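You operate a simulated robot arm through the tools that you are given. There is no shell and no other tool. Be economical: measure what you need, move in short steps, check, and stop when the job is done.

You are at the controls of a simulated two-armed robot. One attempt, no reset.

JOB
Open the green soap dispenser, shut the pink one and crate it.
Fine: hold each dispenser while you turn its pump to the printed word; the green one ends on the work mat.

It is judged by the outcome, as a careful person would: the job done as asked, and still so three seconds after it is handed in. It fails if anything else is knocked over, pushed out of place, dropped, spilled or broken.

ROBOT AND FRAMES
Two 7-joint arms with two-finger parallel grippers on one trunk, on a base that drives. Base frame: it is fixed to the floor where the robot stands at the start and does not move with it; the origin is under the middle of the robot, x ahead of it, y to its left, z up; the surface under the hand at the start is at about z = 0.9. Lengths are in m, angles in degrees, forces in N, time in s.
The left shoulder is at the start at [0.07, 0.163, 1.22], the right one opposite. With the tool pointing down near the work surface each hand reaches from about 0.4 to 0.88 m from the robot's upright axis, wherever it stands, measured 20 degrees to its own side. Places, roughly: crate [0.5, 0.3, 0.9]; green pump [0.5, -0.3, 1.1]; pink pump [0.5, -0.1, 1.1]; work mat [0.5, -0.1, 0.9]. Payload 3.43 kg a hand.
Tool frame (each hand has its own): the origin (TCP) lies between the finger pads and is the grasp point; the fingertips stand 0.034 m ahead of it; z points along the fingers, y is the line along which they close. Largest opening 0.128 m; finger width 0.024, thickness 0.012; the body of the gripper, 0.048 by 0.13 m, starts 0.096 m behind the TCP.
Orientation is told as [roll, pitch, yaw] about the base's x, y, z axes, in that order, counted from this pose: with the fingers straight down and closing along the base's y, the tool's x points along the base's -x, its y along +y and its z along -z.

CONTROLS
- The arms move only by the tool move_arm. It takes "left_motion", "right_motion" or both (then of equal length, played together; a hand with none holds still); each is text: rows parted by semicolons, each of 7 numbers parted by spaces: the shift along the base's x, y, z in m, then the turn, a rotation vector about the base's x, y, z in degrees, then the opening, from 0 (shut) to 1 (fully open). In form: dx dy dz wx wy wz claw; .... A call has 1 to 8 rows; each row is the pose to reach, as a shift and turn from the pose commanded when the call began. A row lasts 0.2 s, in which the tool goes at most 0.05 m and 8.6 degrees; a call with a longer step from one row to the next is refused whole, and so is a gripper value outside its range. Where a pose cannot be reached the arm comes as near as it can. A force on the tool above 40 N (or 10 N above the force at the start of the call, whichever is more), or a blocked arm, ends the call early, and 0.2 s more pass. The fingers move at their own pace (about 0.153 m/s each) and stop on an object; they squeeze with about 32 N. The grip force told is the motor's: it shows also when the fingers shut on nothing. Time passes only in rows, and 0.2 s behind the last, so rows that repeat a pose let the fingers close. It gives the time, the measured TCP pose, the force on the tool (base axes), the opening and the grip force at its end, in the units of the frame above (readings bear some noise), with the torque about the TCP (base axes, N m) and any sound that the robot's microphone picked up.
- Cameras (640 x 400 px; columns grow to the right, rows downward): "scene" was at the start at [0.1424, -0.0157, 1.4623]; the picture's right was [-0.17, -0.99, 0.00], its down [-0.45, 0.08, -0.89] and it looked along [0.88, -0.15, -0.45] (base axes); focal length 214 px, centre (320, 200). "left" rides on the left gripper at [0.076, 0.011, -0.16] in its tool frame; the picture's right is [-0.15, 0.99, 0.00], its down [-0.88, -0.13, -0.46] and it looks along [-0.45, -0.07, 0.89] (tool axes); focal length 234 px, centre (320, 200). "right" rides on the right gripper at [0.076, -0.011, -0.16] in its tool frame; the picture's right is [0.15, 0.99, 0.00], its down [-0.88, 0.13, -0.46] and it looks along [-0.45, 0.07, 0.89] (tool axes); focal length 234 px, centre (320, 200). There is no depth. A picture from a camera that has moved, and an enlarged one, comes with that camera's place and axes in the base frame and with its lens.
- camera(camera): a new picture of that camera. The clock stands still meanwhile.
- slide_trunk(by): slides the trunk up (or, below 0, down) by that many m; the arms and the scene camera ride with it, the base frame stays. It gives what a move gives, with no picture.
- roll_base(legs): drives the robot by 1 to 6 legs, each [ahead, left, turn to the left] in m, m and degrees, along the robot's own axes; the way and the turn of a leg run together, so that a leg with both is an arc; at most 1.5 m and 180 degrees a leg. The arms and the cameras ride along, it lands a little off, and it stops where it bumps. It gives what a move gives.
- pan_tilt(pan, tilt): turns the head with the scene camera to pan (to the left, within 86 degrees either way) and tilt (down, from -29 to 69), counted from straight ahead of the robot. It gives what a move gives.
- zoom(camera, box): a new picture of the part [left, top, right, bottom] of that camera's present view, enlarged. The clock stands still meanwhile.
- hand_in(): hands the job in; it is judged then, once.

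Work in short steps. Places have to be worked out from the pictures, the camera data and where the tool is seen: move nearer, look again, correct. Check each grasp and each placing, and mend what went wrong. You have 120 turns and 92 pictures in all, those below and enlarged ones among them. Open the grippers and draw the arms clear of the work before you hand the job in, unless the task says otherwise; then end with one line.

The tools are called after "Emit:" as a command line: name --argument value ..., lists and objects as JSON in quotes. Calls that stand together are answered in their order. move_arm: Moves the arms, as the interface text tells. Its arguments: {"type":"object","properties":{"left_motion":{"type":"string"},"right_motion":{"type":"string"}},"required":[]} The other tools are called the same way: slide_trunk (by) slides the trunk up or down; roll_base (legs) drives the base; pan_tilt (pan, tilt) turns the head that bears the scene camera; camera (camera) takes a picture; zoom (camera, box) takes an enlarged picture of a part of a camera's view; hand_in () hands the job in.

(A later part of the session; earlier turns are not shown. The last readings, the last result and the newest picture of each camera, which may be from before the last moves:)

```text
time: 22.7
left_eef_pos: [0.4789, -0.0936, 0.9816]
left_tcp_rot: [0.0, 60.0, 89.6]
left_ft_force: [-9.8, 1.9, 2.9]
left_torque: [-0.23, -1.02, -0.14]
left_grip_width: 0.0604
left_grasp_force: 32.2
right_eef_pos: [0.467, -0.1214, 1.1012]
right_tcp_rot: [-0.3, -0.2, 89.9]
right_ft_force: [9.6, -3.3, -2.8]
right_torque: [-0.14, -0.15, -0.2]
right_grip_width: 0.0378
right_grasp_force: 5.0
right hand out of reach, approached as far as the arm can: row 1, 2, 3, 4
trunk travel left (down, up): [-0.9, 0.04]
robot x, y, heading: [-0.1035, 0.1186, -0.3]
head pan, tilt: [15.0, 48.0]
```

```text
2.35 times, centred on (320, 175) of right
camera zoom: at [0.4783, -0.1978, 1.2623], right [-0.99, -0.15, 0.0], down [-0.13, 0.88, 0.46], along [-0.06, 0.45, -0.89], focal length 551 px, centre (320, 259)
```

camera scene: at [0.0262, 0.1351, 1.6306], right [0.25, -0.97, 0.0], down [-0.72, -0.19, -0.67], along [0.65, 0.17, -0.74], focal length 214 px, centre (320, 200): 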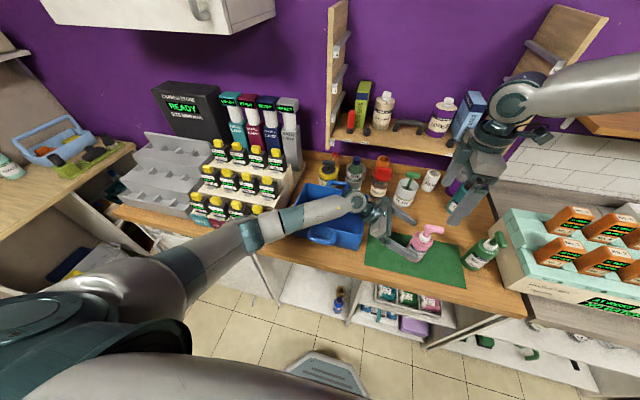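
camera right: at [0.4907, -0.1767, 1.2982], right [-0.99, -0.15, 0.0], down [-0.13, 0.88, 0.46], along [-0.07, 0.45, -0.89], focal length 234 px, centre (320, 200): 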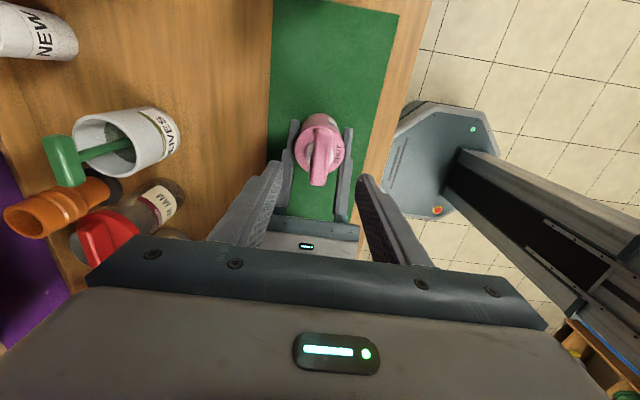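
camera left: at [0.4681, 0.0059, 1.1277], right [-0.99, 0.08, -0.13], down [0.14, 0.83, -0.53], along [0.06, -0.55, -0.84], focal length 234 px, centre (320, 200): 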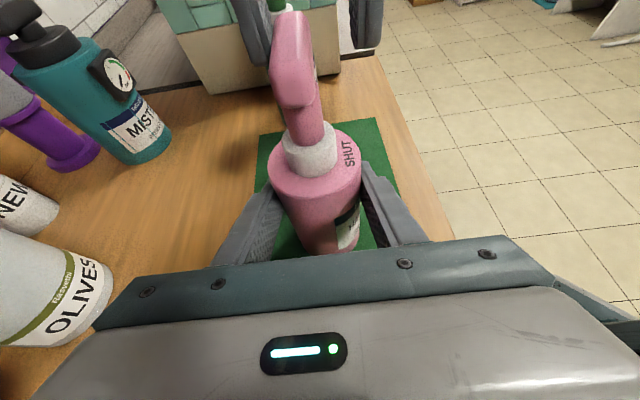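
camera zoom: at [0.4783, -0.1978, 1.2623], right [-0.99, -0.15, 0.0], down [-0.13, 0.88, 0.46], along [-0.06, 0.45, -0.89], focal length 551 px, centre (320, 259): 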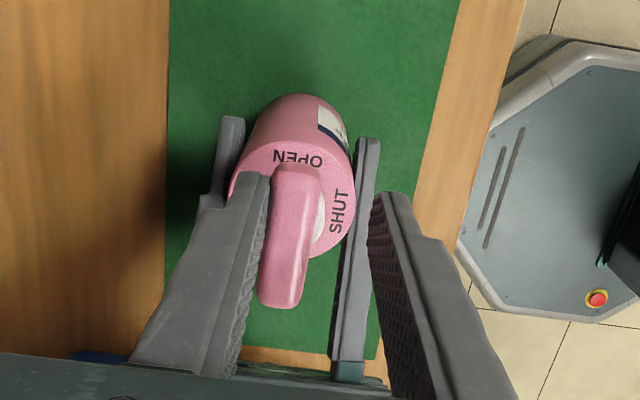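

The right wrist is at its limit down there, but it reached fine at z 1.138. I open and raise it, then lift the held pink with the left hand to bring the bar up to it.

Emit:
move_arm --right_motion "0 0 -0.056 0 0 0 0.5; 0 0 -0.056 0 0 0 0.6; 0 0 -0.02 0 0 0 0.6; 0 0 0.03 0 0 0 0.6; 0 0 0.08 0 0 0 0.6; 0 0 0.12 0 0 0 0.6"

Emit:
move_arm --left_motion "0 0 0.02 0 0 0 0; 0 -0.01 0.05 0 0 0 0; 0 -0.02 0.08 0 0 0 0; 0 -0.03 0.1 0 0 0 0; 0 -0.03 0.1 0 0 0 0" --right_motion "0 0 0 0 0 0 0.6; 0 -0.01 0 0 0 0 0.6; 0 -0.02 0 0 0 0 0.6; 0 -0.03 0 0 0 0 0.6; 0 -0.03 0 0 0 0 0.6"

Emit:
camera --camera "right"

Emit:
camera --camera "left"

```text
refused: row 1 steps farther than a row can; nothing moved
```

```text
time: 23.7
left_eef_pos: [0.4795, -0.1182, 1.0702]
left_tcp_rot: [0.8, 58.9, 90.6]
left_ft_force: [2.7, -1.7, -2.6]
left_torque: [0.03, 0.08, 0.02]
left_grip_width: 0.061
left_grasp_force: 32.0
right_eef_pos: [0.4685, -0.1485, 1.1056]
right_tcp_rot: [-0.3, -0.3, 90.0]
right_ft_force: [-2.4, 0.3, 1.6]
right_torque: [0.08, -0.01, 0.07]
right_grip_width: 0.0755
right_grasp_force: 0.0
trunk travel left (down, up): [-0.9, 0.04]
robot x, y, heading: [-0.1039, 0.1147, -0.2]
head pan, tilt: [15.0, 48.0]
stopped in row 5 (left hand): the force on the tool passed its limit at 47 N (the readings are from after the stop); the commanded pose is now the measured one
```

```text
54 pictures are left
camera right: at [0.4789, -0.2254, 1.2666], right [-0.99, -0.15, -0.01], down [-0.13, 0.88, 0.46], along [-0.06, 0.46, -0.89], focal length 234 px, centre (320, 200)
```

right: 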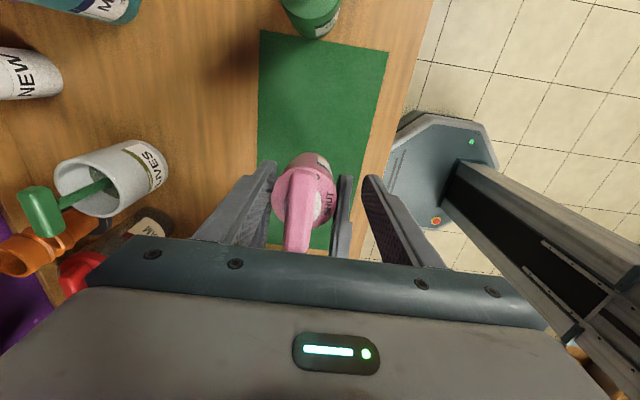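

```text
53 pictures are left
camera left: at [0.4702, -0.0209, 1.2178], right [-0.99, 0.08, -0.12], down [0.13, 0.84, -0.52], along [0.06, -0.53, -0.85], focal length 234 px, centre (320, 200)
```

left: 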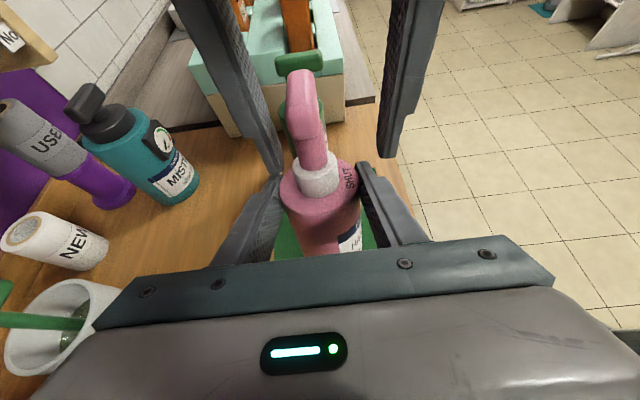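

I batched two calls that depended on each other, and the lift briefly pressed the fingers of the two hands together. Pink is still held at width 0.061. I raise the right hand straight up now.

Emit:
move_arm --right_motion "0 0 0.01 0 0 0 0.7; 0 0 0.04 0 0 0 0.7; 0 0 0.08 0 0 0 0.7; 0.005 0 0.12 0 0 0 0.6; 0.01 0.01 0.15 0 0 0 0.6; 0.011 0.02 0.16 0 0 0 0.6"

Emit:
zoom --camera "right" --box '[240, 80, 400, 220]'

Emit:
camera --camera "left"

```text
time: 25.1
left_eef_pos: [0.4783, -0.1162, 1.0711]
left_tcp_rot: [0.8, 59.1, 90.6]
left_ft_force: [0.5, 0.9, -1.4]
left_torque: [0.03, 0.02, 0.02]
left_grip_width: 0.0604
left_grasp_force: 32.0
right_eef_pos: [0.4784, -0.1265, 1.2655]
right_tcp_rot: [-0.4, -0.2, 90.0]
right_ft_force: [1.1, 0.1, 0.2]
right_torque: [-0.05, 0.02, 0.0]
right_grip_width: 0.0768
right_grasp_force: 0.1
trunk travel left (down, up): [-0.9, 0.04]
robot x, y, heading: [-0.1013, 0.1193, -0.4]
head pan, tilt: [15.0, 48.0]
```

```text
2.86 times, centred on (320, 150) of right
camera zoom: at [0.4894, -0.2028, 1.4269], right [-0.99, -0.15, -0.01], down [-0.13, 0.88, 0.46], along [-0.06, 0.45, -0.89], focal length 669 px, centre (320, 343)
```

zoom: 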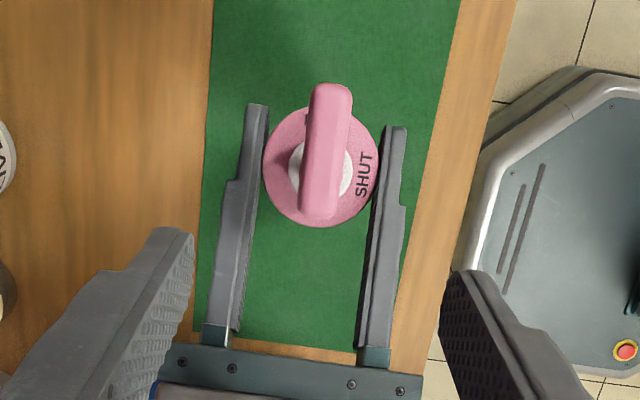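

```text
51 pictures are left
camera left: at [0.4701, -0.0199, 1.2181], right [-0.99, 0.08, -0.12], down [0.13, 0.84, -0.52], along [0.06, -0.53, -0.84], focal length 234 px, centre (320, 200)
```

left: 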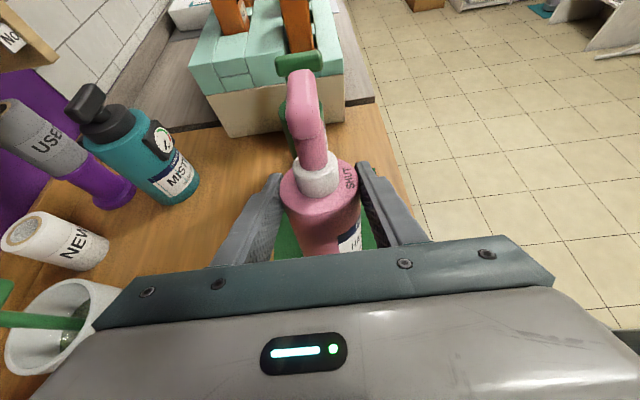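

Pink slipped a little in the grip but is held. I turn the head toward it to check its uprightness and height.

Emit:
pan_tilt --pan -20 --tilt 40

Emit:
zoom --camera "scene" --box '[230, 110, 410, 250]'

```text
time: 26.1
left_eef_pos: [0.4799, -0.1179, 1.0711]
left_tcp_rot: [0.8, 59.0, 90.7]
left_ft_force: [0.9, -0.4, -1.1]
left_torque: [0.03, -0.01, 0.02]
left_grip_width: 0.0604
left_grasp_force: 32.0
right_eef_pos: [0.4785, -0.1281, 1.2655]
right_tcp_rot: [-0.4, -0.3, 90.0]
right_ft_force: [-0.3, 0.2, 0.0]
right_torque: [0.0, -0.01, -0.03]
right_grip_width: 0.0769
right_grasp_force: 0.0
trunk travel left (down, up): [-0.9, 0.04]
robot x, y, heading: [-0.1031, 0.1165, 0.0]
head pan, tilt: [-20.0, 40.0]
```

```text
2.86 times, centred on (320, 180) of scene
camera zoom: at [0.0294, 0.0876, 1.642], right [-0.35, -0.94, 0.0], down [-0.6, 0.22, -0.77], along [0.72, -0.27, -0.64], focal length 613 px, centre (320, 257)
```

zoom: 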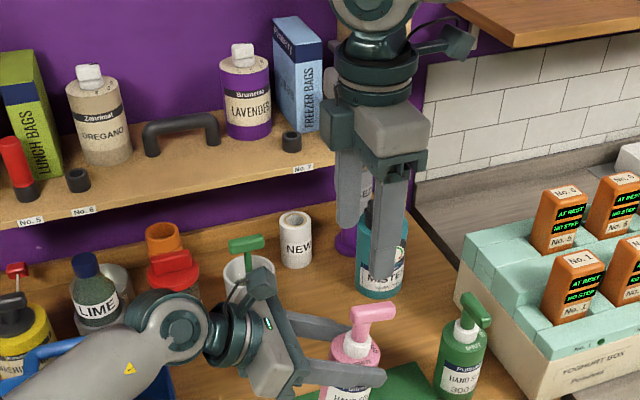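

The bar now sits at about z 1.14 and is upright, with 2 cm of slip. I lower the right hand to just above it at a narrower opening and check.

Emit:
move_arm --right_motion "0 -0.001 -0.03 0.4 0 0 0.4; 0 -0.002 -0.06 0.4 0 0 0.4; 0 -0.002 -0.085 0.4 0 0 0.4"

Emit:
camera --camera "right"

Emit:
zoom --camera "scene" --box '[260, 140, 400, 260]'

```text
time: 26.9
left_eef_pos: [0.4803, -0.1169, 1.0707]
left_tcp_rot: [0.9, 59.0, 90.8]
left_ft_force: [0.4, -0.4, 0.0]
left_torque: [0.02, 0.01, 0.0]
left_grip_width: 0.0606
left_grasp_force: 32.0
right_eef_pos: [0.4797, -0.1306, 1.18]
right_tcp_rot: [-0.4, -0.7, 90.0]
right_ft_force: [0.8, 0.1, -0.6]
right_torque: [-0.01, 0.0, -0.01]
right_grip_width: 0.0514
right_grasp_force: 0.1
trunk travel left (down, up): [-0.9, 0.04]
robot x, y, heading: [-0.1026, 0.1164, -0.2]
head pan, tilt: [-20.0, 40.0]
```

```text
49 pictures are left
camera right: at [0.4901, -0.2082, 1.3391], right [-0.99, -0.15, -0.01], down [-0.13, 0.88, 0.47], along [-0.06, 0.46, -0.89], focal length 234 px, centre (320, 200)
```

right: 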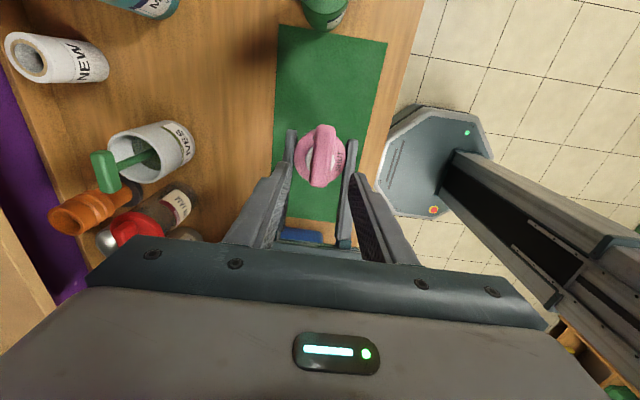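

```text
3.33 times, centred on (330, 200) of scene
camera zoom: at [0.0299, 0.0877, 1.642], right [-0.35, -0.94, 0.0], down [-0.6, 0.22, -0.77], along [0.72, -0.27, -0.64], focal length 715 px, centre (287, 200)
```

zoom: 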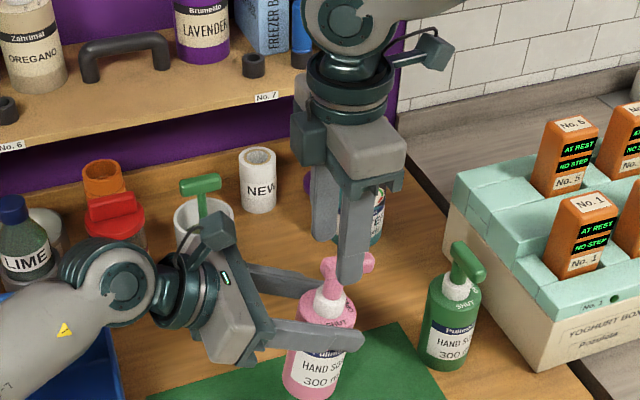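

Pink seems to lean its head toward -y by several degrees. I zoom in to measure the lean.

Emit:
zoom --camera "scene" --box '[310, 200, 370, 262]'

```text
6.45 times, centred on (340, 231) of scene
camera zoom: at [0.0299, 0.0877, 1.642], right [-0.35, -0.94, 0.0], down [-0.6, 0.22, -0.77], along [0.72, -0.27, -0.64], focal length 1384 px, centre (191, 0)
```

zoom: 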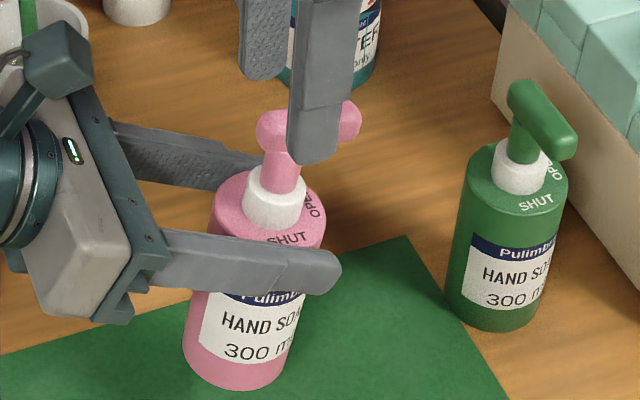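

The lean is about 6°. I rotate the left hand by -6.5° about x to bring pink upright.

Emit:
move_arm --left_motion "0 0 0 -3 0 0 0; 0 0 0 -6.5 0 0 0; 0 0 0 -6.5 0 0 0"

Emit:
zoom --camera "scene" --box '[310, 200, 370, 262]'

Emit:
zoom --camera "right" --box '[240, 100, 400, 240]'

```text
time: 27.7
left_eef_pos: [0.4807, -0.1187, 1.07]
left_tcp_rot: [1.1, 65.5, 90.9]
left_ft_force: [0.1, -1.1, -0.8]
left_torque: [0.0, -0.02, -0.02]
left_grip_width: 0.0603
left_grasp_force: 32.3
right_eef_pos: [0.4788, -0.1307, 1.1811]
right_tcp_rot: [-0.3, -0.6, 90.0]
right_ft_force: [-0.2, 0.4, -0.2]
right_torque: [0.01, 0.02, 0.01]
right_grip_width: 0.0511
right_grasp_force: 0.0
trunk travel left (down, up): [-0.9, 0.04]
robot x, y, heading: [-0.0994, 0.1137, -0.4]
head pan, tilt: [-20.0, 40.0]
```

```text
6.45 times, centred on (340, 231) of scene
camera zoom: at [0.0292, 0.0871, 1.642], right [-0.35, -0.94, 0.0], down [-0.6, 0.22, -0.77], along [0.72, -0.27, -0.64], focal length 1384 px, centre (191, 0)
```

zoom: 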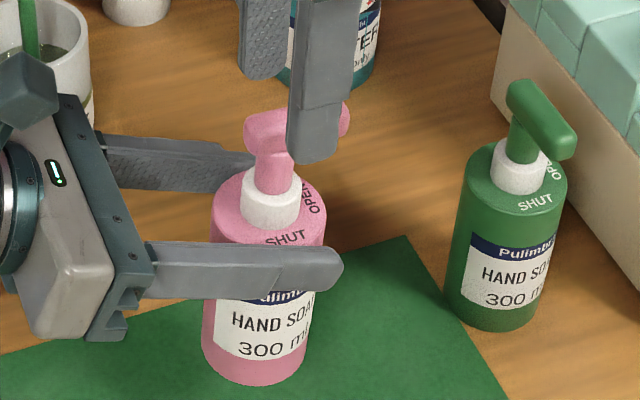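

```text
2.86 times, centred on (320, 170) of right
camera zoom: at [0.4897, -0.2085, 1.3396], right [-0.99, -0.15, -0.01], down [-0.13, 0.88, 0.47], along [-0.06, 0.46, -0.89], focal length 669 px, centre (320, 286)
```

zoom: 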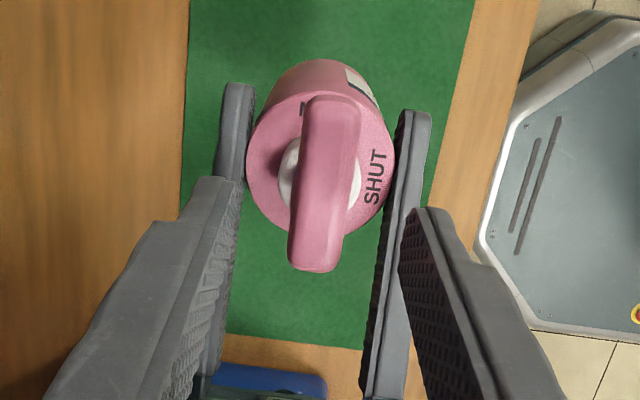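

Pink is upright, with its axis at about (0.479, -0.1275). I lower the right hand onto the bar and close gently.

Emit:
move_arm --right_motion "0 0.003 -0.017 0 0 0 0.4; 0 0.003 -0.033 0 0 0 0.4; 0 0.003 -0.033 0 0 0 0.3; 0 0.003 -0.033 0 0 0 0.22; 0 0.003 -0.033 0 0 0 0.16; 0 0.003 -0.033 0 0 0 0.1; 0 0.003 -0.033 0 0 0 0"

Emit:
zoom --camera "right" --box '[240, 100, 400, 240]'

Emit:
camera --camera "left"

```text
time: 29.3
left_eef_pos: [0.4797, -0.1175, 1.0697]
left_tcp_rot: [1.0, 65.5, 90.7]
left_ft_force: [-5.7, 1.7, 1.0]
left_torque: [0.01, -0.53, -0.07]
left_grip_width: 0.0606
left_grasp_force: 32.1
right_eef_pos: [0.4787, -0.1284, 1.1496]
right_tcp_rot: [-0.4, -0.7, 90.1]
right_ft_force: [5.3, -0.8, -1.7]
right_torque: [-0.12, 0.07, 0.03]
right_grip_width: 0.018
right_grasp_force: 32.4
trunk travel left (down, up): [-0.9, 0.04]
robot x, y, heading: [-0.1041, 0.1186, -0.0]
head pan, tilt: [-20.0, 40.0]
```

```text
2.86 times, centred on (320, 170) of right
camera zoom: at [0.4894, -0.2055, 1.3082], right [-0.99, -0.15, -0.01], down [-0.13, 0.88, 0.47], along [-0.06, 0.46, -0.89], focal length 669 px, centre (320, 286)
```

zoom: 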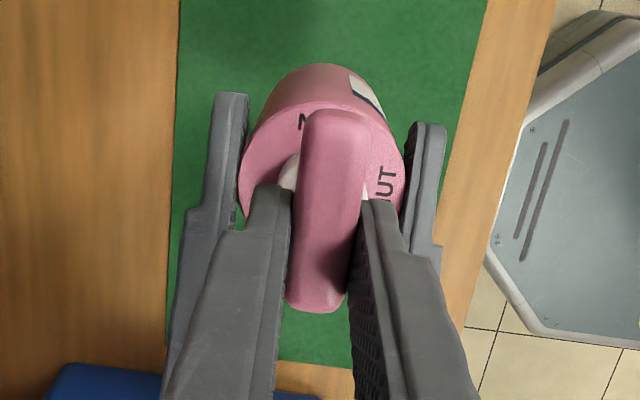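

```text
43 pictures are left
camera left: at [0.4693, -0.0046, 1.2063], right [-0.99, 0.06, -0.13], down [0.13, 0.78, -0.61], along [0.06, -0.62, -0.78], focal length 234 px, centre (320, 200)
```

left: 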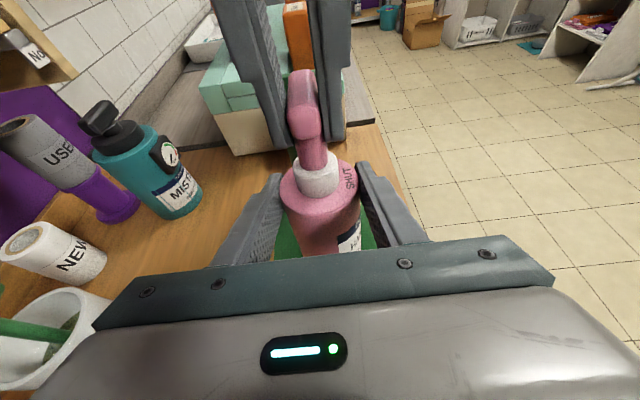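

The bar is gripped at 18 mm. I turn it clockwise 40° first and watch the torque.

Emit:
move_arm --right_motion "0 0 0 0 0 -8 0; 0 0 0 0 0 -16 0; 0 0 0 0 0 -24 0; 0 0 0 0 0 -32 0; 0 0 0 0 0 -40 0"

Emit:
camera --camera "left"

```text
time: 30.5
left_eef_pos: [0.4805, -0.1178, 1.071]
left_tcp_rot: [0.9, 65.5, 90.9]
left_ft_force: [-2.2, 2.3, -2.6]
left_torque: [-0.03, -0.87, -0.08]
left_grip_width: 0.0609
left_grasp_force: 31.8
right_eef_pos: [0.4792, -0.1265, 1.1475]
right_tcp_rot: [-0.2, -0.7, 49.8]
right_ft_force: [2.0, -3.3, 2.2]
right_torque: [-0.1, 0.75, 0.04]
right_grip_width: 0.0186
right_grasp_force: 31.5
trunk travel left (down, up): [-0.9, 0.04]
robot x, y, heading: [-0.1015, 0.1183, 0.0]
head pan, tilt: [-20.0, 40.0]
```

```text
42 pictures are left
camera left: at [0.47, -0.0042, 1.206], right [-0.99, 0.06, -0.13], down [0.13, 0.78, -0.61], along [0.06, -0.62, -0.78], focal length 234 px, centre (320, 200)
```

left: 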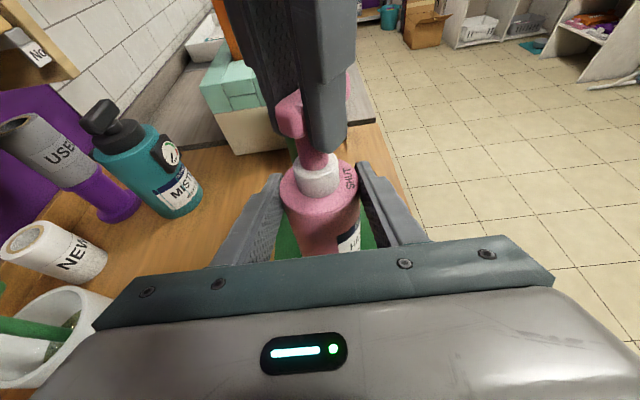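

The pump turns freely and the body stays put. I turn it the remaining 50°.

Emit:
move_arm --right_motion "0 0 0 0 0 -8.4 0; 0 0 0 0 0 -16.8 0; 0 0 0 0 0 -25.2 0; 0 0 0 0 0 -33.6 0; 0 0 0 0 0 -42 0; 0 0 0 0 0 -50 0; 0 0 0 0 0 -50 0"

Emit:
camera --camera "left"

Emit:
zoom --camera "right" --box '[220, 80, 420, 255]'

```text
time: 32.1
left_eef_pos: [0.4798, -0.1183, 1.0707]
left_tcp_rot: [1.1, 65.6, 90.9]
left_ft_force: [11.0, -6.0, -8.1]
left_torque: [-0.3, 0.09, -0.12]
left_grip_width: 0.0605
left_grasp_force: 32.3
right_eef_pos: [0.4799, -0.1271, 1.1491]
right_tcp_rot: [-0.3, -0.5, -0.1]
right_ft_force: [-11.5, 6.2, 7.8]
right_torque: [0.81, 0.78, 0.23]
right_grip_width: 0.0183
right_grasp_force: 31.8
trunk travel left (down, up): [-0.9, 0.04]
robot x, y, heading: [-0.1066, 0.1185, -0.3]
head pan, tilt: [-20.0, 40.0]
```

```text
41 pictures are left
camera left: at [0.4699, -0.0045, 1.2064], right [-0.99, 0.06, -0.13], down [0.13, 0.78, -0.61], along [0.06, -0.62, -0.78], focal length 234 px, centre (320, 200)
```

left: 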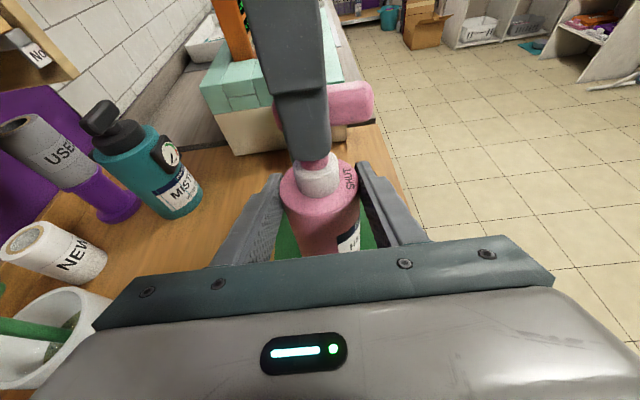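

```text
2.29 times, centred on (320, 168) of right
camera zoom: at [0.4017, -0.137, 1.3081], right [-0.14, 0.99, -0.01], down [0.88, 0.13, 0.46], along [0.46, 0.06, -0.89], focal length 535 px, centre (320, 274)
```

zoom: 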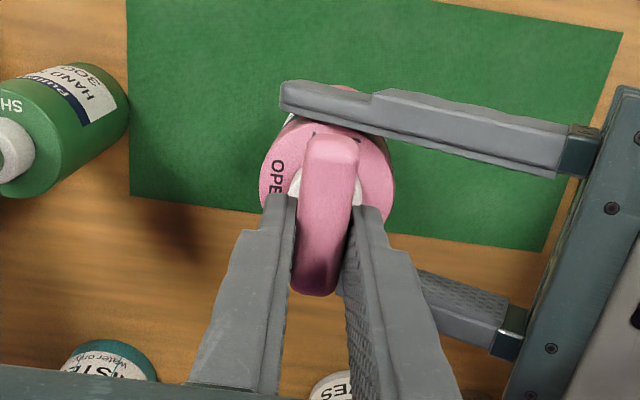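

The nozzle now points over SHUT. I open the right hand and lift it away.

Emit:
move_arm --right_motion "0 0 0 0 0 0 0.3; 0 0 0 0 0 0 0.4; 0 0 0.03 0 0 0 0.4; 0 0 0.07 0 0 0 0.4; 0 0 0.11 0 0 0 0.4"

Emit:
zoom --camera "right" --box '[220, 60, 420, 235]'

```text
time: 33.3
left_eef_pos: [0.4793, -0.1169, 1.0706]
left_tcp_rot: [0.9, 65.6, 90.7]
left_ft_force: [0.0, 0.1, -0.8]
left_torque: [0.01, 0.03, 0.02]
left_grip_width: 0.0607
left_grasp_force: 31.8
right_eef_pos: [0.4798, -0.1287, 1.2588]
right_tcp_rot: [-0.4, -0.7, 0.0]
right_ft_force: [-0.2, 0.2, 0.0]
right_torque: [-0.06, 0.0, 0.02]
right_grip_width: 0.0512
right_grasp_force: 0.1
trunk travel left (down, up): [-0.9, 0.04]
robot x, y, heading: [-0.1029, 0.118, -0.3]
head pan, tilt: [-20.0, 40.0]
```

```text
2.29 times, centred on (320, 148) of right
camera zoom: at [0.4018, -0.1375, 1.4192], right [-0.15, 0.99, -0.01], down [0.88, 0.13, 0.46], along [0.46, 0.06, -0.89], focal length 535 px, centre (320, 320)
```

zoom: 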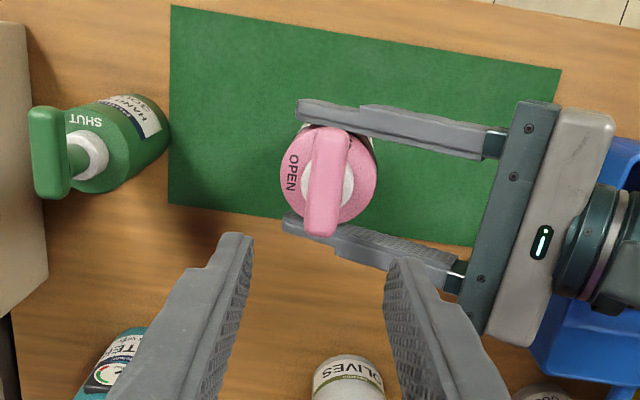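

The nozzle points at SHUT and away from OPEN. I lift pink clear and swing the left hand's yaw so its wrist comes from the robot's side, clear of the battery stand.

Emit:
move_arm --left_motion "0 0.02 0.03 0 0 0 0; 0 0.05 0.06 0 0 8 0; 0 0.08 0.09 0 0 16 0; 0 0.11 0.11 0 0 24 0; 0 0.14 0.11 0 0 32 0; 0 0.17 0.11 0 0 40 0; 0 0.2 0.11 0 0 48 0; 0 0.2 0.11 0 0 48 0"

Emit:
pan_tilt --pan 12 --tilt 42

Emit:
camera --camera "scene"

```text
time: 35.1
left_eef_pos: [0.4798, 0.0819, 1.1793]
left_tcp_rot: [1.1, 65.6, 139.0]
left_ft_force: [0.5, 0.2, -1.0]
left_torque: [0.01, 0.02, -0.01]
left_grip_width: 0.0607
left_grasp_force: 32.4
right_eef_pos: [0.4806, -0.1279, 1.2588]
right_tcp_rot: [-0.4, -0.6, -0.1]
right_ft_force: [-0.2, 0.5, -0.2]
right_torque: [0.03, -0.03, -0.01]
right_grip_width: 0.0513
right_grasp_force: 0.1
trunk travel left (down, up): [-0.9, 0.04]
robot x, y, heading: [-0.1007, 0.1185, -0.2]
head pan, tilt: [-20.0, 40.0]
```

```text
time: 36.1
left_eef_pos: [0.4788, 0.0821, 1.1791]
left_tcp_rot: [1.0, 65.5, 138.9]
left_ft_force: [0.0, 0.4, -0.4]
left_torque: [-0.01, -0.02, 0.02]
left_grip_width: 0.0605
left_grasp_force: 32.5
right_eef_pos: [0.4795, -0.1268, 1.259]
right_tcp_rot: [-0.4, -0.6, 0.0]
right_ft_force: [0.0, 0.0, -0.3]
right_torque: [-0.03, -0.02, -0.01]
right_grip_width: 0.0512
right_grasp_force: 0.0
trunk travel left (down, up): [-0.9, 0.04]
robot x, y, heading: [-0.1005, 0.1188, -0.3]
head pan, tilt: [12.0, 42.0]
```

```text
38 pictures are left
camera scene: at [0.0313, 0.1338, 1.6391], right [0.2, -0.98, 0.0], down [-0.66, -0.14, -0.74], along [0.73, 0.15, -0.67], focal length 214 px, centre (320, 200)
```

scene: 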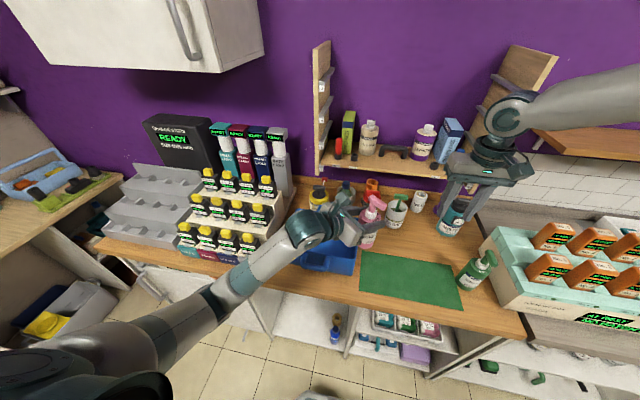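

Clear so far. I carry pink over the crate.

Emit:
move_arm --left_motion "0.01 0.04 0 0 0 4 0; 0.02 0.08 0 0 0 8 0; 0.03 0.12 0 0 0 12 0; 0.045 0.15 0 0 0 16 0; 0.045 0.15 0 0 0 16 0"

Emit:
camera --camera "scene"

Emit:
camera --camera "left"

```text
time: 37.3
left_eef_pos: [0.5256, 0.2315, 1.1817]
left_tcp_rot: [1.0, 65.6, 154.8]
left_ft_force: [-0.4, 0.1, -0.6]
left_torque: [0.05, -0.01, 0.02]
left_grip_width: 0.0605
left_grasp_force: 31.9
right_eef_pos: [0.4809, -0.128, 1.2581]
right_tcp_rot: [-0.4, -0.8, 0.0]
right_ft_force: [-0.5, -0.5, 0.4]
right_torque: [0.02, 0.01, -0.01]
right_grip_width: 0.0511
right_grasp_force: 0.1
trunk travel left (down, up): [-0.9, 0.04]
robot x, y, heading: [-0.1016, 0.1159, -0.3]
head pan, tilt: [12.0, 42.0]
```

```text
37 pictures are left
camera scene: at [0.0315, 0.1338, 1.6391], right [0.2, -0.98, 0.0], down [-0.66, -0.14, -0.74], along [0.73, 0.15, -0.67], focal length 214 px, centre (320, 200)
```

scene: 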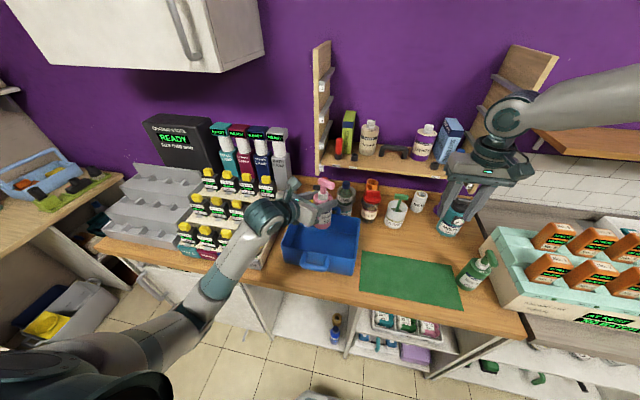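

```text
36 pictures are left
camera left: at [0.4197, 0.2719, 1.3176], right [-0.49, -0.86, -0.13], down [-0.65, 0.46, -0.61], along [0.59, -0.22, -0.78], focal length 234 px, centre (320, 200)
```

left: 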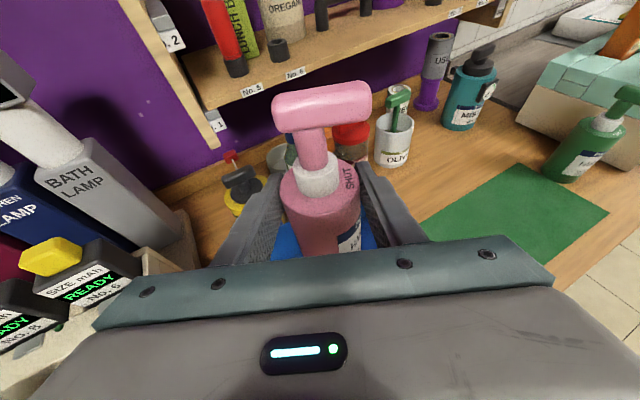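

I zoom in on the crate to judge where to lower pink.

Emit:
zoom --camera "scene" --box '[220, 150, 400, 290]'

Emit:
zoom --camera "right" --box '[430, 60, 640, 260]'

```text
2.86 times, centred on (310, 220) of scene
camera zoom: at [0.0315, 0.1338, 1.6391], right [0.2, -0.98, 0.0], down [-0.66, -0.14, -0.74], along [0.73, 0.15, -0.67], focal length 613 px, centre (349, 143)
```

zoom: 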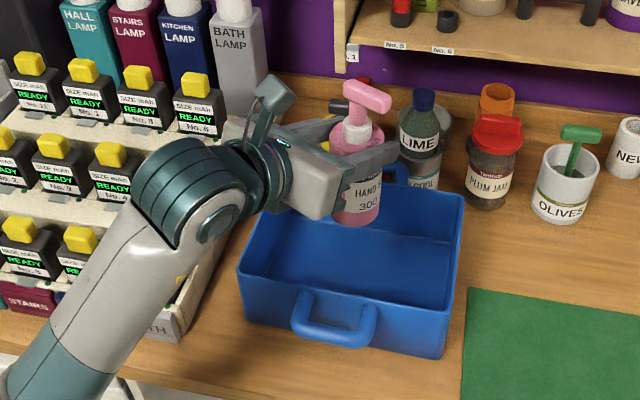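

```text
2.00 times, centred on (535, 160) of right
camera zoom: at [0.4027, -0.1381, 1.4185], right [-0.15, 0.99, -0.01], down [0.88, 0.13, 0.46], along [0.46, 0.06, -0.89], focal length 468 px, centre (-110, 280)
```

zoom: 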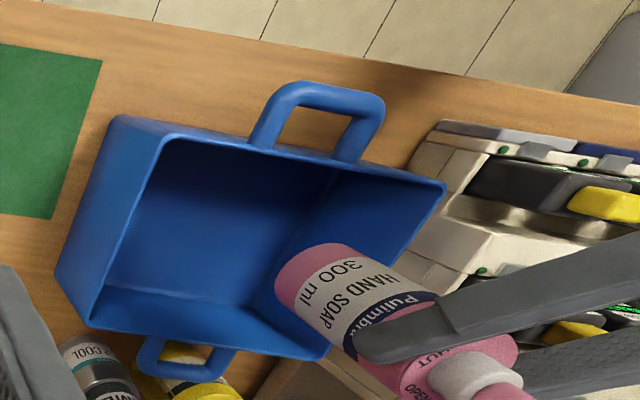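

The crate spans about x 0.445–0.645 and y 0.115–0.385, and pink is above its inside. I lower pink.

Emit:
move_arm --left_motion "0.005 0.01 -0.035 0 0 0 0; 0.01 0.01 -0.07 0 0 0 0; 0.01 0.01 -0.105 0 0 0 0; 0.01 0.01 -0.13 0 0 0 0; 0.01 0.01 -0.14 0 0 0 0"

Emit:
zoom --camera "scene" --box '[220, 150, 400, 290]'

```text
time: 38.5
left_eef_pos: [0.5343, 0.2439, 1.0405]
left_tcp_rot: [1.0, 65.4, 154.8]
left_ft_force: [-0.7, 0.4, -0.6]
left_torque: [-0.02, -0.05, 0.0]
left_grip_width: 0.0603
left_grasp_force: 31.7
right_eef_pos: [0.4808, -0.1282, 1.2586]
right_tcp_rot: [-0.4, -0.7, 0.0]
right_ft_force: [-1.0, -0.3, 1.4]
right_torque: [-0.01, 0.03, 0.02]
right_grip_width: 0.0513
right_grasp_force: 0.0
trunk travel left (down, up): [-0.9, 0.04]
robot x, y, heading: [-0.1058, 0.1176, -0.1]
head pan, tilt: [12.0, 42.0]
```

```text
2.86 times, centred on (310, 220) of scene
camera zoom: at [0.0315, 0.134, 1.6391], right [0.2, -0.98, 0.0], down [-0.66, -0.14, -0.74], along [0.73, 0.15, -0.67], focal length 613 px, centre (349, 143)
```

zoom: 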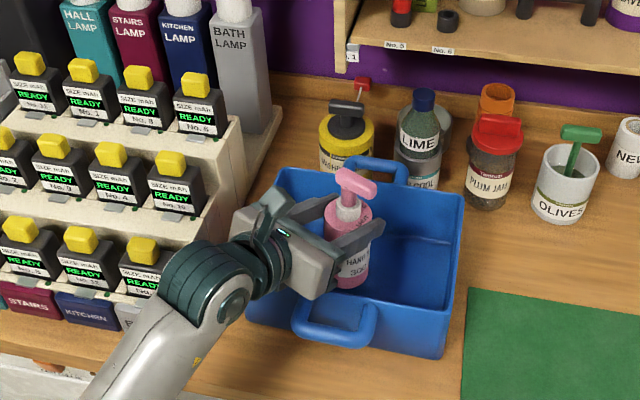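

There is no contact yet. I lower in small steps until the force shows the crate floor.

Emit:
move_arm --left_motion "0 0 -0.004 0 0 0 0; 0 0 -0.008 0 0 0 0; 0 0 -0.012 0 0 0 0; 0 0 -0.015 0 0 0 0"

```text
time: 39.5
left_eef_pos: [0.5334, 0.2415, 1.0277]
left_tcp_rot: [1.0, 65.5, 154.8]
left_ft_force: [0.5, 0.1, -0.7]
left_torque: [-0.02, 0.02, -0.02]
left_grip_width: 0.0605
left_grasp_force: 32.3
right_eef_pos: [0.4804, -0.127, 1.2589]
right_tcp_rot: [-0.4, -0.6, 0.0]
right_ft_force: [0.4, -0.3, -0.2]
right_torque: [-0.01, 0.02, -0.02]
right_grip_width: 0.0511
right_grasp_force: 0.1
trunk travel left (down, up): [-0.9, 0.04]
robot x, y, heading: [-0.1029, 0.1172, -0.3]
head pan, tilt: [12.0, 42.0]
```

Still no contact, so I continue slowly.

Emit:
move_arm --left_motion "0 0 -0.003 0 0 0 0; 0 0 -0.006 0 0 0 0; 0 0 -0.009 0 0 0 0; 0 0 -0.012 0 0 0 0"

Emit:
zoom --camera "scene" --box '[270, 190, 370, 280]'

```text
time: 40.5
left_eef_pos: [0.5338, 0.2424, 1.0156]
left_tcp_rot: [0.7, 65.7, 154.5]
left_ft_force: [1.3, 2.4, 7.8]
left_torque: [0.17, -0.38, 0.11]
left_grip_width: 0.0608
left_grasp_force: 32.2
right_eef_pos: [0.4787, -0.128, 1.2595]
right_tcp_rot: [-0.4, -0.7, 0.0]
right_ft_force: [-0.1, 0.6, 0.1]
right_torque: [-0.01, 0.02, -0.01]
right_grip_width: 0.0512
right_grasp_force: 0.1
trunk travel left (down, up): [-0.9, 0.04]
robot x, y, heading: [-0.105, 0.1205, 0.1]
head pan, tilt: [12.0, 42.0]
```

```text
4.44 times, centred on (320, 235) of scene
camera zoom: at [0.0302, 0.1339, 1.6394], right [0.2, -0.98, 0.0], down [-0.65, -0.14, -0.74], along [0.73, 0.15, -0.67], focal length 953 px, centre (320, 44)
```

zoom: 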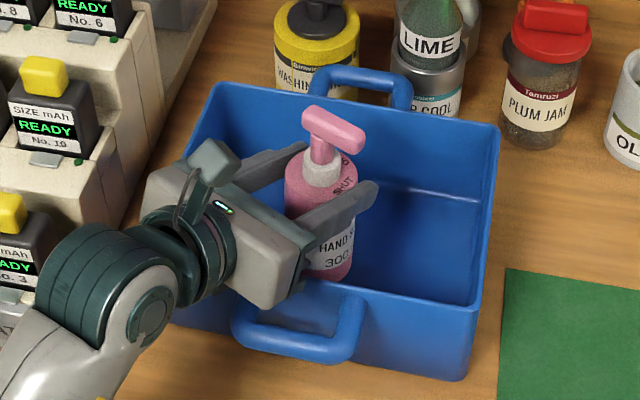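

Contact at about 8 N upward, which matches pink's base meeting the crate floor. I ease up 2 mm and open gradually.

Emit:
move_arm --left_motion "0 0 0.002 0 0 0 0; 0 0 0.002 0 0 0 0.49; 0 0 0.002 0 0 0 0.54; 0 0 0.002 0 0 0 0.62; 0 0 0.002 0 0 0 0.7; 0 0 0.002 0 0 0 0.7"

Emit:
camera --camera "left"

Emit:
zoom --camera "scene" --box '[270, 190, 370, 280]'

```text
time: 41.9
left_eef_pos: [0.5341, 0.2414, 1.016]
left_tcp_rot: [0.9, 65.5, 154.8]
left_ft_force: [-0.4, 0.2, -0.2]
left_torque: [0.01, -0.03, 0.03]
left_grip_width: 0.0895
left_grasp_force: 0.1
right_eef_pos: [0.4795, -0.1266, 1.2576]
right_tcp_rot: [-0.5, -0.7, 0.1]
right_ft_force: [-0.3, -0.2, 0.7]
right_torque: [0.02, 0.02, 0.04]
right_grip_width: 0.0512
right_grasp_force: 0.0
trunk travel left (down, up): [-0.9, 0.04]
robot x, y, heading: [-0.1036, 0.1192, -0.3]
head pan, tilt: [12.0, 42.0]
```

```text
31 pictures are left
camera left: at [0.4277, 0.282, 1.1516], right [-0.49, -0.86, -0.13], down [-0.64, 0.46, -0.61], along [0.59, -0.22, -0.78], focal length 234 px, centre (320, 200)
```

left: 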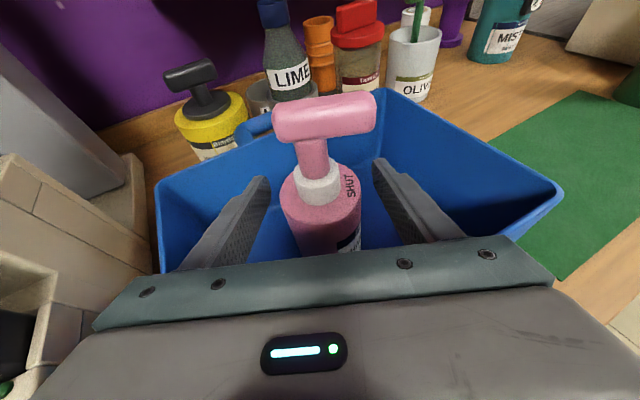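

```text
4.44 times, centred on (320, 235) of scene
camera zoom: at [0.0313, 0.134, 1.6391], right [0.2, -0.98, 0.0], down [-0.66, -0.14, -0.74], along [0.73, 0.15, -0.67], focal length 953 px, centre (320, 44)
```

zoom: 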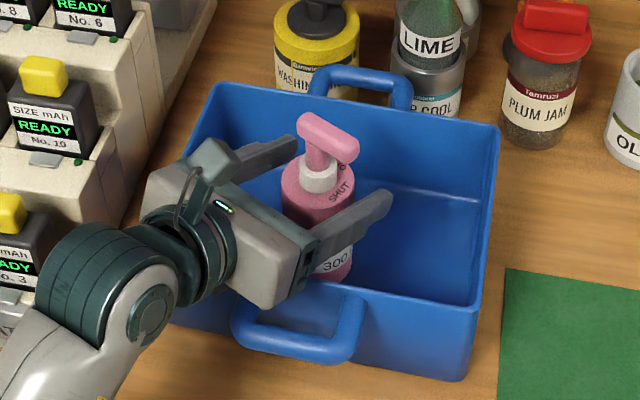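

Pink stands in the crate. I back the left hand out along its axis, then up.

Emit:
move_arm --left_motion "-0.025 0.012 0.014 0 0 0 0.8; -0.05 0.024 0.03 0 0 0 0.9; -0.075 0.035 0.05 0 0 0 1; -0.09 0.042 0.08 0 0 0 1; -0.09 0.042 0.12 0 0 0 1; -0.09 0.042 0.16 0 0 0 1; -0.09 0.042 0.2 0 0 0 1"

Emit:
camera --camera "scene"

```text
time: 43.5
left_eef_pos: [0.4525, 0.2849, 1.2119]
left_tcp_rot: [1.0, 65.4, 154.8]
left_ft_force: [-1.1, -0.4, -1.1]
left_torque: [-0.01, 0.02, -0.04]
left_grip_width: 0.128
left_grasp_force: 0.1
left hand out of reach, approached as far as the arm can: row 7
right_eef_pos: [0.4802, -0.1271, 1.259]
right_tcp_rot: [-0.4, -0.7, 0.0]
right_ft_force: [0.0, -0.3, -0.4]
right_torque: [-0.01, -0.01, -0.01]
right_grip_width: 0.0511
right_grasp_force: 0.1
trunk travel left (down, up): [-0.9, 0.04]
robot x, y, heading: [-0.1027, 0.1154, -0.1]
head pan, tilt: [12.0, 42.0]
```

```text
29 pictures are left
camera scene: at [0.0323, 0.1341, 1.6389], right [0.2, -0.98, 0.0], down [-0.66, -0.14, -0.74], along [0.73, 0.15, -0.67], focal length 214 px, centre (320, 200)
```

scene: 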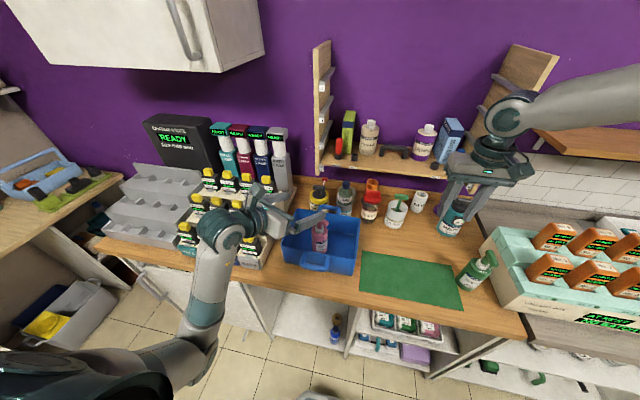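

Pink is in the crate. Green, at about (0.503, -0.308), needs the same hold, so I shift the base 0.2 m right and slightly ahead to repeat that geometry. The arms are high and clear.

Emit:
roll_base --legs '[[0.02, -0.2, 0]]'

Emit:
move_arm --left_motion "0.005 -0.01 0 0 0 -8 1; 0.01 -0.02 0 0 0 -16 1; 0.015 -0.03 0 0 0 -24 1; 0.02 -0.04 0 0 0 -32 1; 0.025 -0.05 0 0 0 -40 1; 0.03 -0.06 0 0 0 -48 1; 0.03 -0.07 0 0 0 -56 1; 0.03 -0.08 0 0 0 -64.5 1" --right_motion "0 0 0.01 0.2 0.3 0 0.5; 0 0 0.02 0.4 0.7 0 0.5; 0 0 0.03 0.4 0.7 0 0.5; 0 0 0.03 0.4 0.7 0 0.5; 0 0 0.03 0.4 0.7 0 0.5; 0 0 0.03 0.4 0.7 0 0.5; 0 0 0.03 0.4 0.7 0 0.5; 0 0 0.03 0.4 0.7 0 0.5"

Emit:
pan_tilt --pan -15 --tilt 42

Emit:
camera --camera "scene"

Emit:
zoom --camera "right" --box '[220, 60, 420, 235]'

```text
time: 45.0
left_eef_pos: [0.4703, 0.0913, 1.2111]
left_tcp_rot: [1.3, 65.5, 155.2]
left_ft_force: [-1.0, 0.3, 0.5]
left_torque: [0.01, -0.03, -0.03]
left_grip_width: 0.1281
left_grasp_force: 0.1
right_eef_pos: [0.4983, -0.3212, 1.2587]
right_tcp_rot: [-0.5, -0.7, 0.1]
right_ft_force: [-1.3, -0.1, 0.6]
right_torque: [-0.02, 0.0, -0.02]
right_grip_width: 0.0512
right_grasp_force: 0.0
trunk travel left (down, up): [-0.9, 0.04]
robot x, y, heading: [-0.0856, -0.0788, -0.1]
head pan, tilt: [12.0, 42.0]
```

```text
time: 46.9
left_eef_pos: [0.5014, 0.0093, 1.2094]
left_tcp_rot: [1.0, 65.5, 90.3]
left_ft_force: [0.2, -0.4, 0.6]
left_torque: [0.0, 0.0, -0.02]
left_grip_width: 0.1278
left_grasp_force: 0.1
right_eef_pos: [0.5007, -0.3238, 1.2872]
right_tcp_rot: [0.0, 0.0, 0.1]
right_ft_force: [-0.4, -0.2, -0.4]
right_torque: [0.0, 0.03, 0.02]
right_grip_width: 0.064
right_grasp_force: 0.1
trunk travel left (down, up): [-0.9, 0.04]
robot x, y, heading: [-0.0855, -0.081, -0.2]
head pan, tilt: [12.0, 42.0]
```

```text
time: 47.8
left_eef_pos: [0.501, 0.0088, 1.21]
left_tcp_rot: [1.0, 65.5, 90.3]
left_ft_force: [0.1, 0.3, 0.3]
left_torque: [-0.01, 0.0, 0.0]
left_grip_width: 0.1279
left_grasp_force: 0.1
right_eef_pos: [0.499, -0.3238, 1.2885]
right_tcp_rot: [0.0, 0.0, 0.0]
right_ft_force: [-1.0, -0.4, -0.1]
right_torque: [-0.02, -0.03, 0.04]
right_grip_width: 0.0641
right_grasp_force: 0.1
trunk travel left (down, up): [-0.9, 0.04]
robot x, y, heading: [-0.0812, -0.0778, -0.1]
head pan, tilt: [-15.0, 42.0]
```

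```text
28 pictures are left
camera scene: at [0.0487, -0.102, 1.6391], right [-0.26, -0.97, 0.0], down [-0.65, 0.18, -0.74], along [0.72, -0.19, -0.67], focal length 214 px, centre (320, 200)
```

scene: 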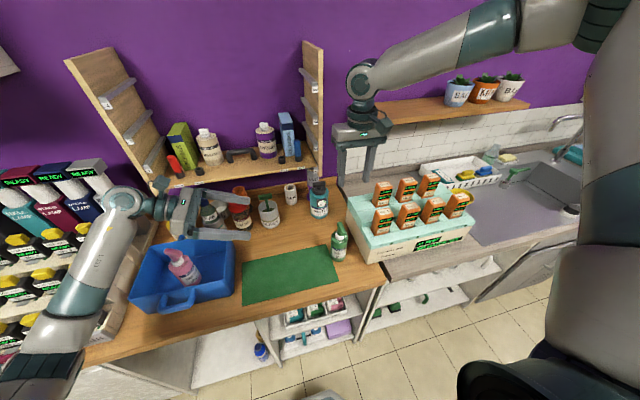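

```text
2.29 times, centred on (320, 148) of right
camera zoom: at [0.424, -0.3351, 1.4492], right [-0.15, 0.99, 0.0], down [0.88, 0.13, 0.46], along [0.45, 0.07, -0.89], focal length 535 px, centre (320, 320)
```

zoom: 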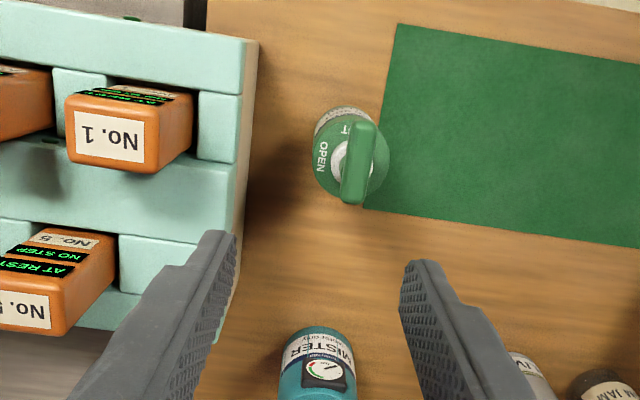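

Pink stands upright in the crate, and green's axis is at about (0.503, -0.298) with its nozzle toward -x. I stage the left hand beside green.

Emit:
move_arm --left_motion "0.001 -0.03 -0.03 1 0 0 1; 0.001 -0.06 -0.06 2 0 0 1; 0.002 -0.09 -0.09 3 0 0 1; 0.002 -0.12 -0.12 4 0 0 1; 0.002 -0.15 -0.145 5 0 0 1; 0.002 -0.18 -0.165 5.5 0 0 1; 0.002 -0.215 -0.185 5.5 0 0 1; 0.002 -0.25 -0.205 5.5 0 0 1"

Emit:
zoom --camera "right" --box '[260, 80, 440, 230]'

Emit:
camera --camera "left"

```text
time: 49.6
left_eef_pos: [0.5052, -0.2458, 1.0029]
left_tcp_rot: [0.9, 59.9, 90.3]
left_ft_force: [0.3, -0.3, -0.1]
left_torque: [-0.03, 0.01, 0.0]
left_grip_width: 0.1281
left_grasp_force: 0.1
right_eef_pos: [0.4997, -0.3252, 1.2883]
right_tcp_rot: [0.1, -0.1, 0.1]
right_ft_force: [0.3, -0.3, -0.2]
right_torque: [0.01, 0.02, 0.0]
right_grip_width: 0.0639
right_grasp_force: 0.0
trunk travel left (down, up): [-0.9, 0.04]
robot x, y, heading: [-0.0826, -0.0787, -0.4]
head pan, tilt: [-15.0, 42.0]
```

```text
2.67 times, centred on (350, 155) of right
camera zoom: at [0.4247, -0.3369, 1.4486], right [-0.15, 0.99, 0.0], down [0.88, 0.13, 0.46], along [0.45, 0.07, -0.89], focal length 624 px, centre (240, 320)
```

zoom: 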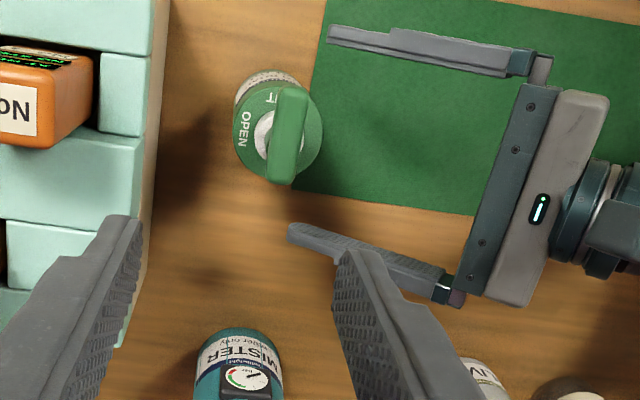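

```text
25 pictures are left
camera left: at [0.4965, -0.1453, 1.1495], right [-0.99, 0.08, -0.12], down [0.13, 0.83, -0.54], along [0.06, -0.55, -0.84], focal length 234 px, centre (320, 200)
```

left: 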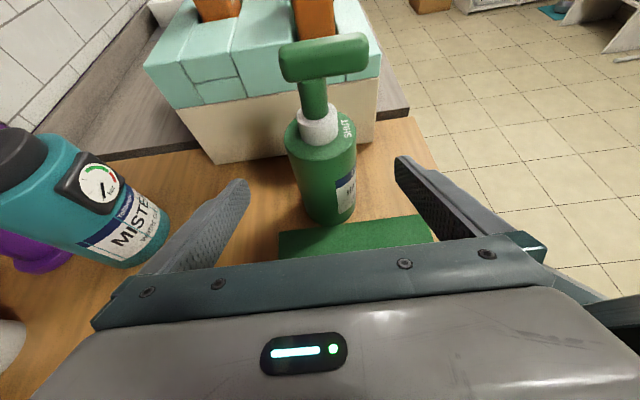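

The bottle lies on the hand axis to within 2 mm. I move in and partly close.

Emit:
move_arm --left_motion "0 -0.022 -0.013 0 0 0 1; 0 -0.046 -0.027 0 0 0 1; 0 -0.046 -0.027 0 0 0 0.55; 0 -0.046 -0.027 0 0 0 0.55"

Emit:
zoom --camera "left" --box '[200, 40, 440, 260]'

```text
time: 50.6
left_eef_pos: [0.5055, -0.2899, 0.9795]
left_tcp_rot: [0.9, 60.1, 90.3]
left_ft_force: [0.3, 0.5, -0.3]
left_torque: [0.0, 0.02, -0.01]
left_grip_width: 0.0704
left_grasp_force: 0.1
right_eef_pos: [0.5002, -0.323, 1.2881]
right_tcp_rot: [-0.1, 0.0, 0.1]
right_ft_force: [-0.2, -0.1, -0.3]
right_torque: [0.02, -0.01, 0.03]
right_grip_width: 0.0641
right_grasp_force: 0.0
trunk travel left (down, up): [-0.9, 0.04]
robot x, y, heading: [-0.0845, -0.0806, -0.2]
head pan, tilt: [-15.0, 42.0]
```

```text
1.82 times, centred on (320, 150) of left
camera zoom: at [0.4968, -0.1897, 1.1252], right [-0.99, 0.08, -0.12], down [0.13, 0.83, -0.54], along [0.05, -0.55, -0.84], focal length 426 px, centre (320, 291)
```

zoom: 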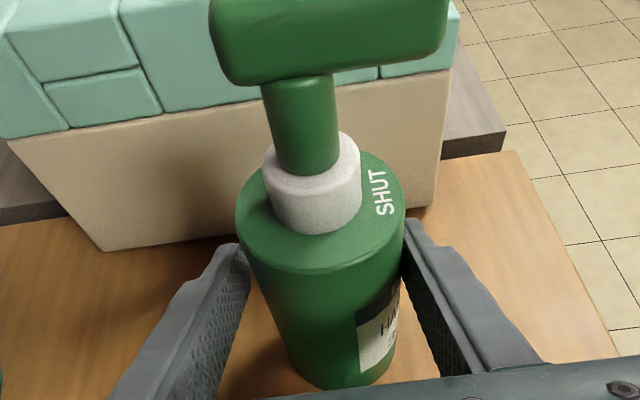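

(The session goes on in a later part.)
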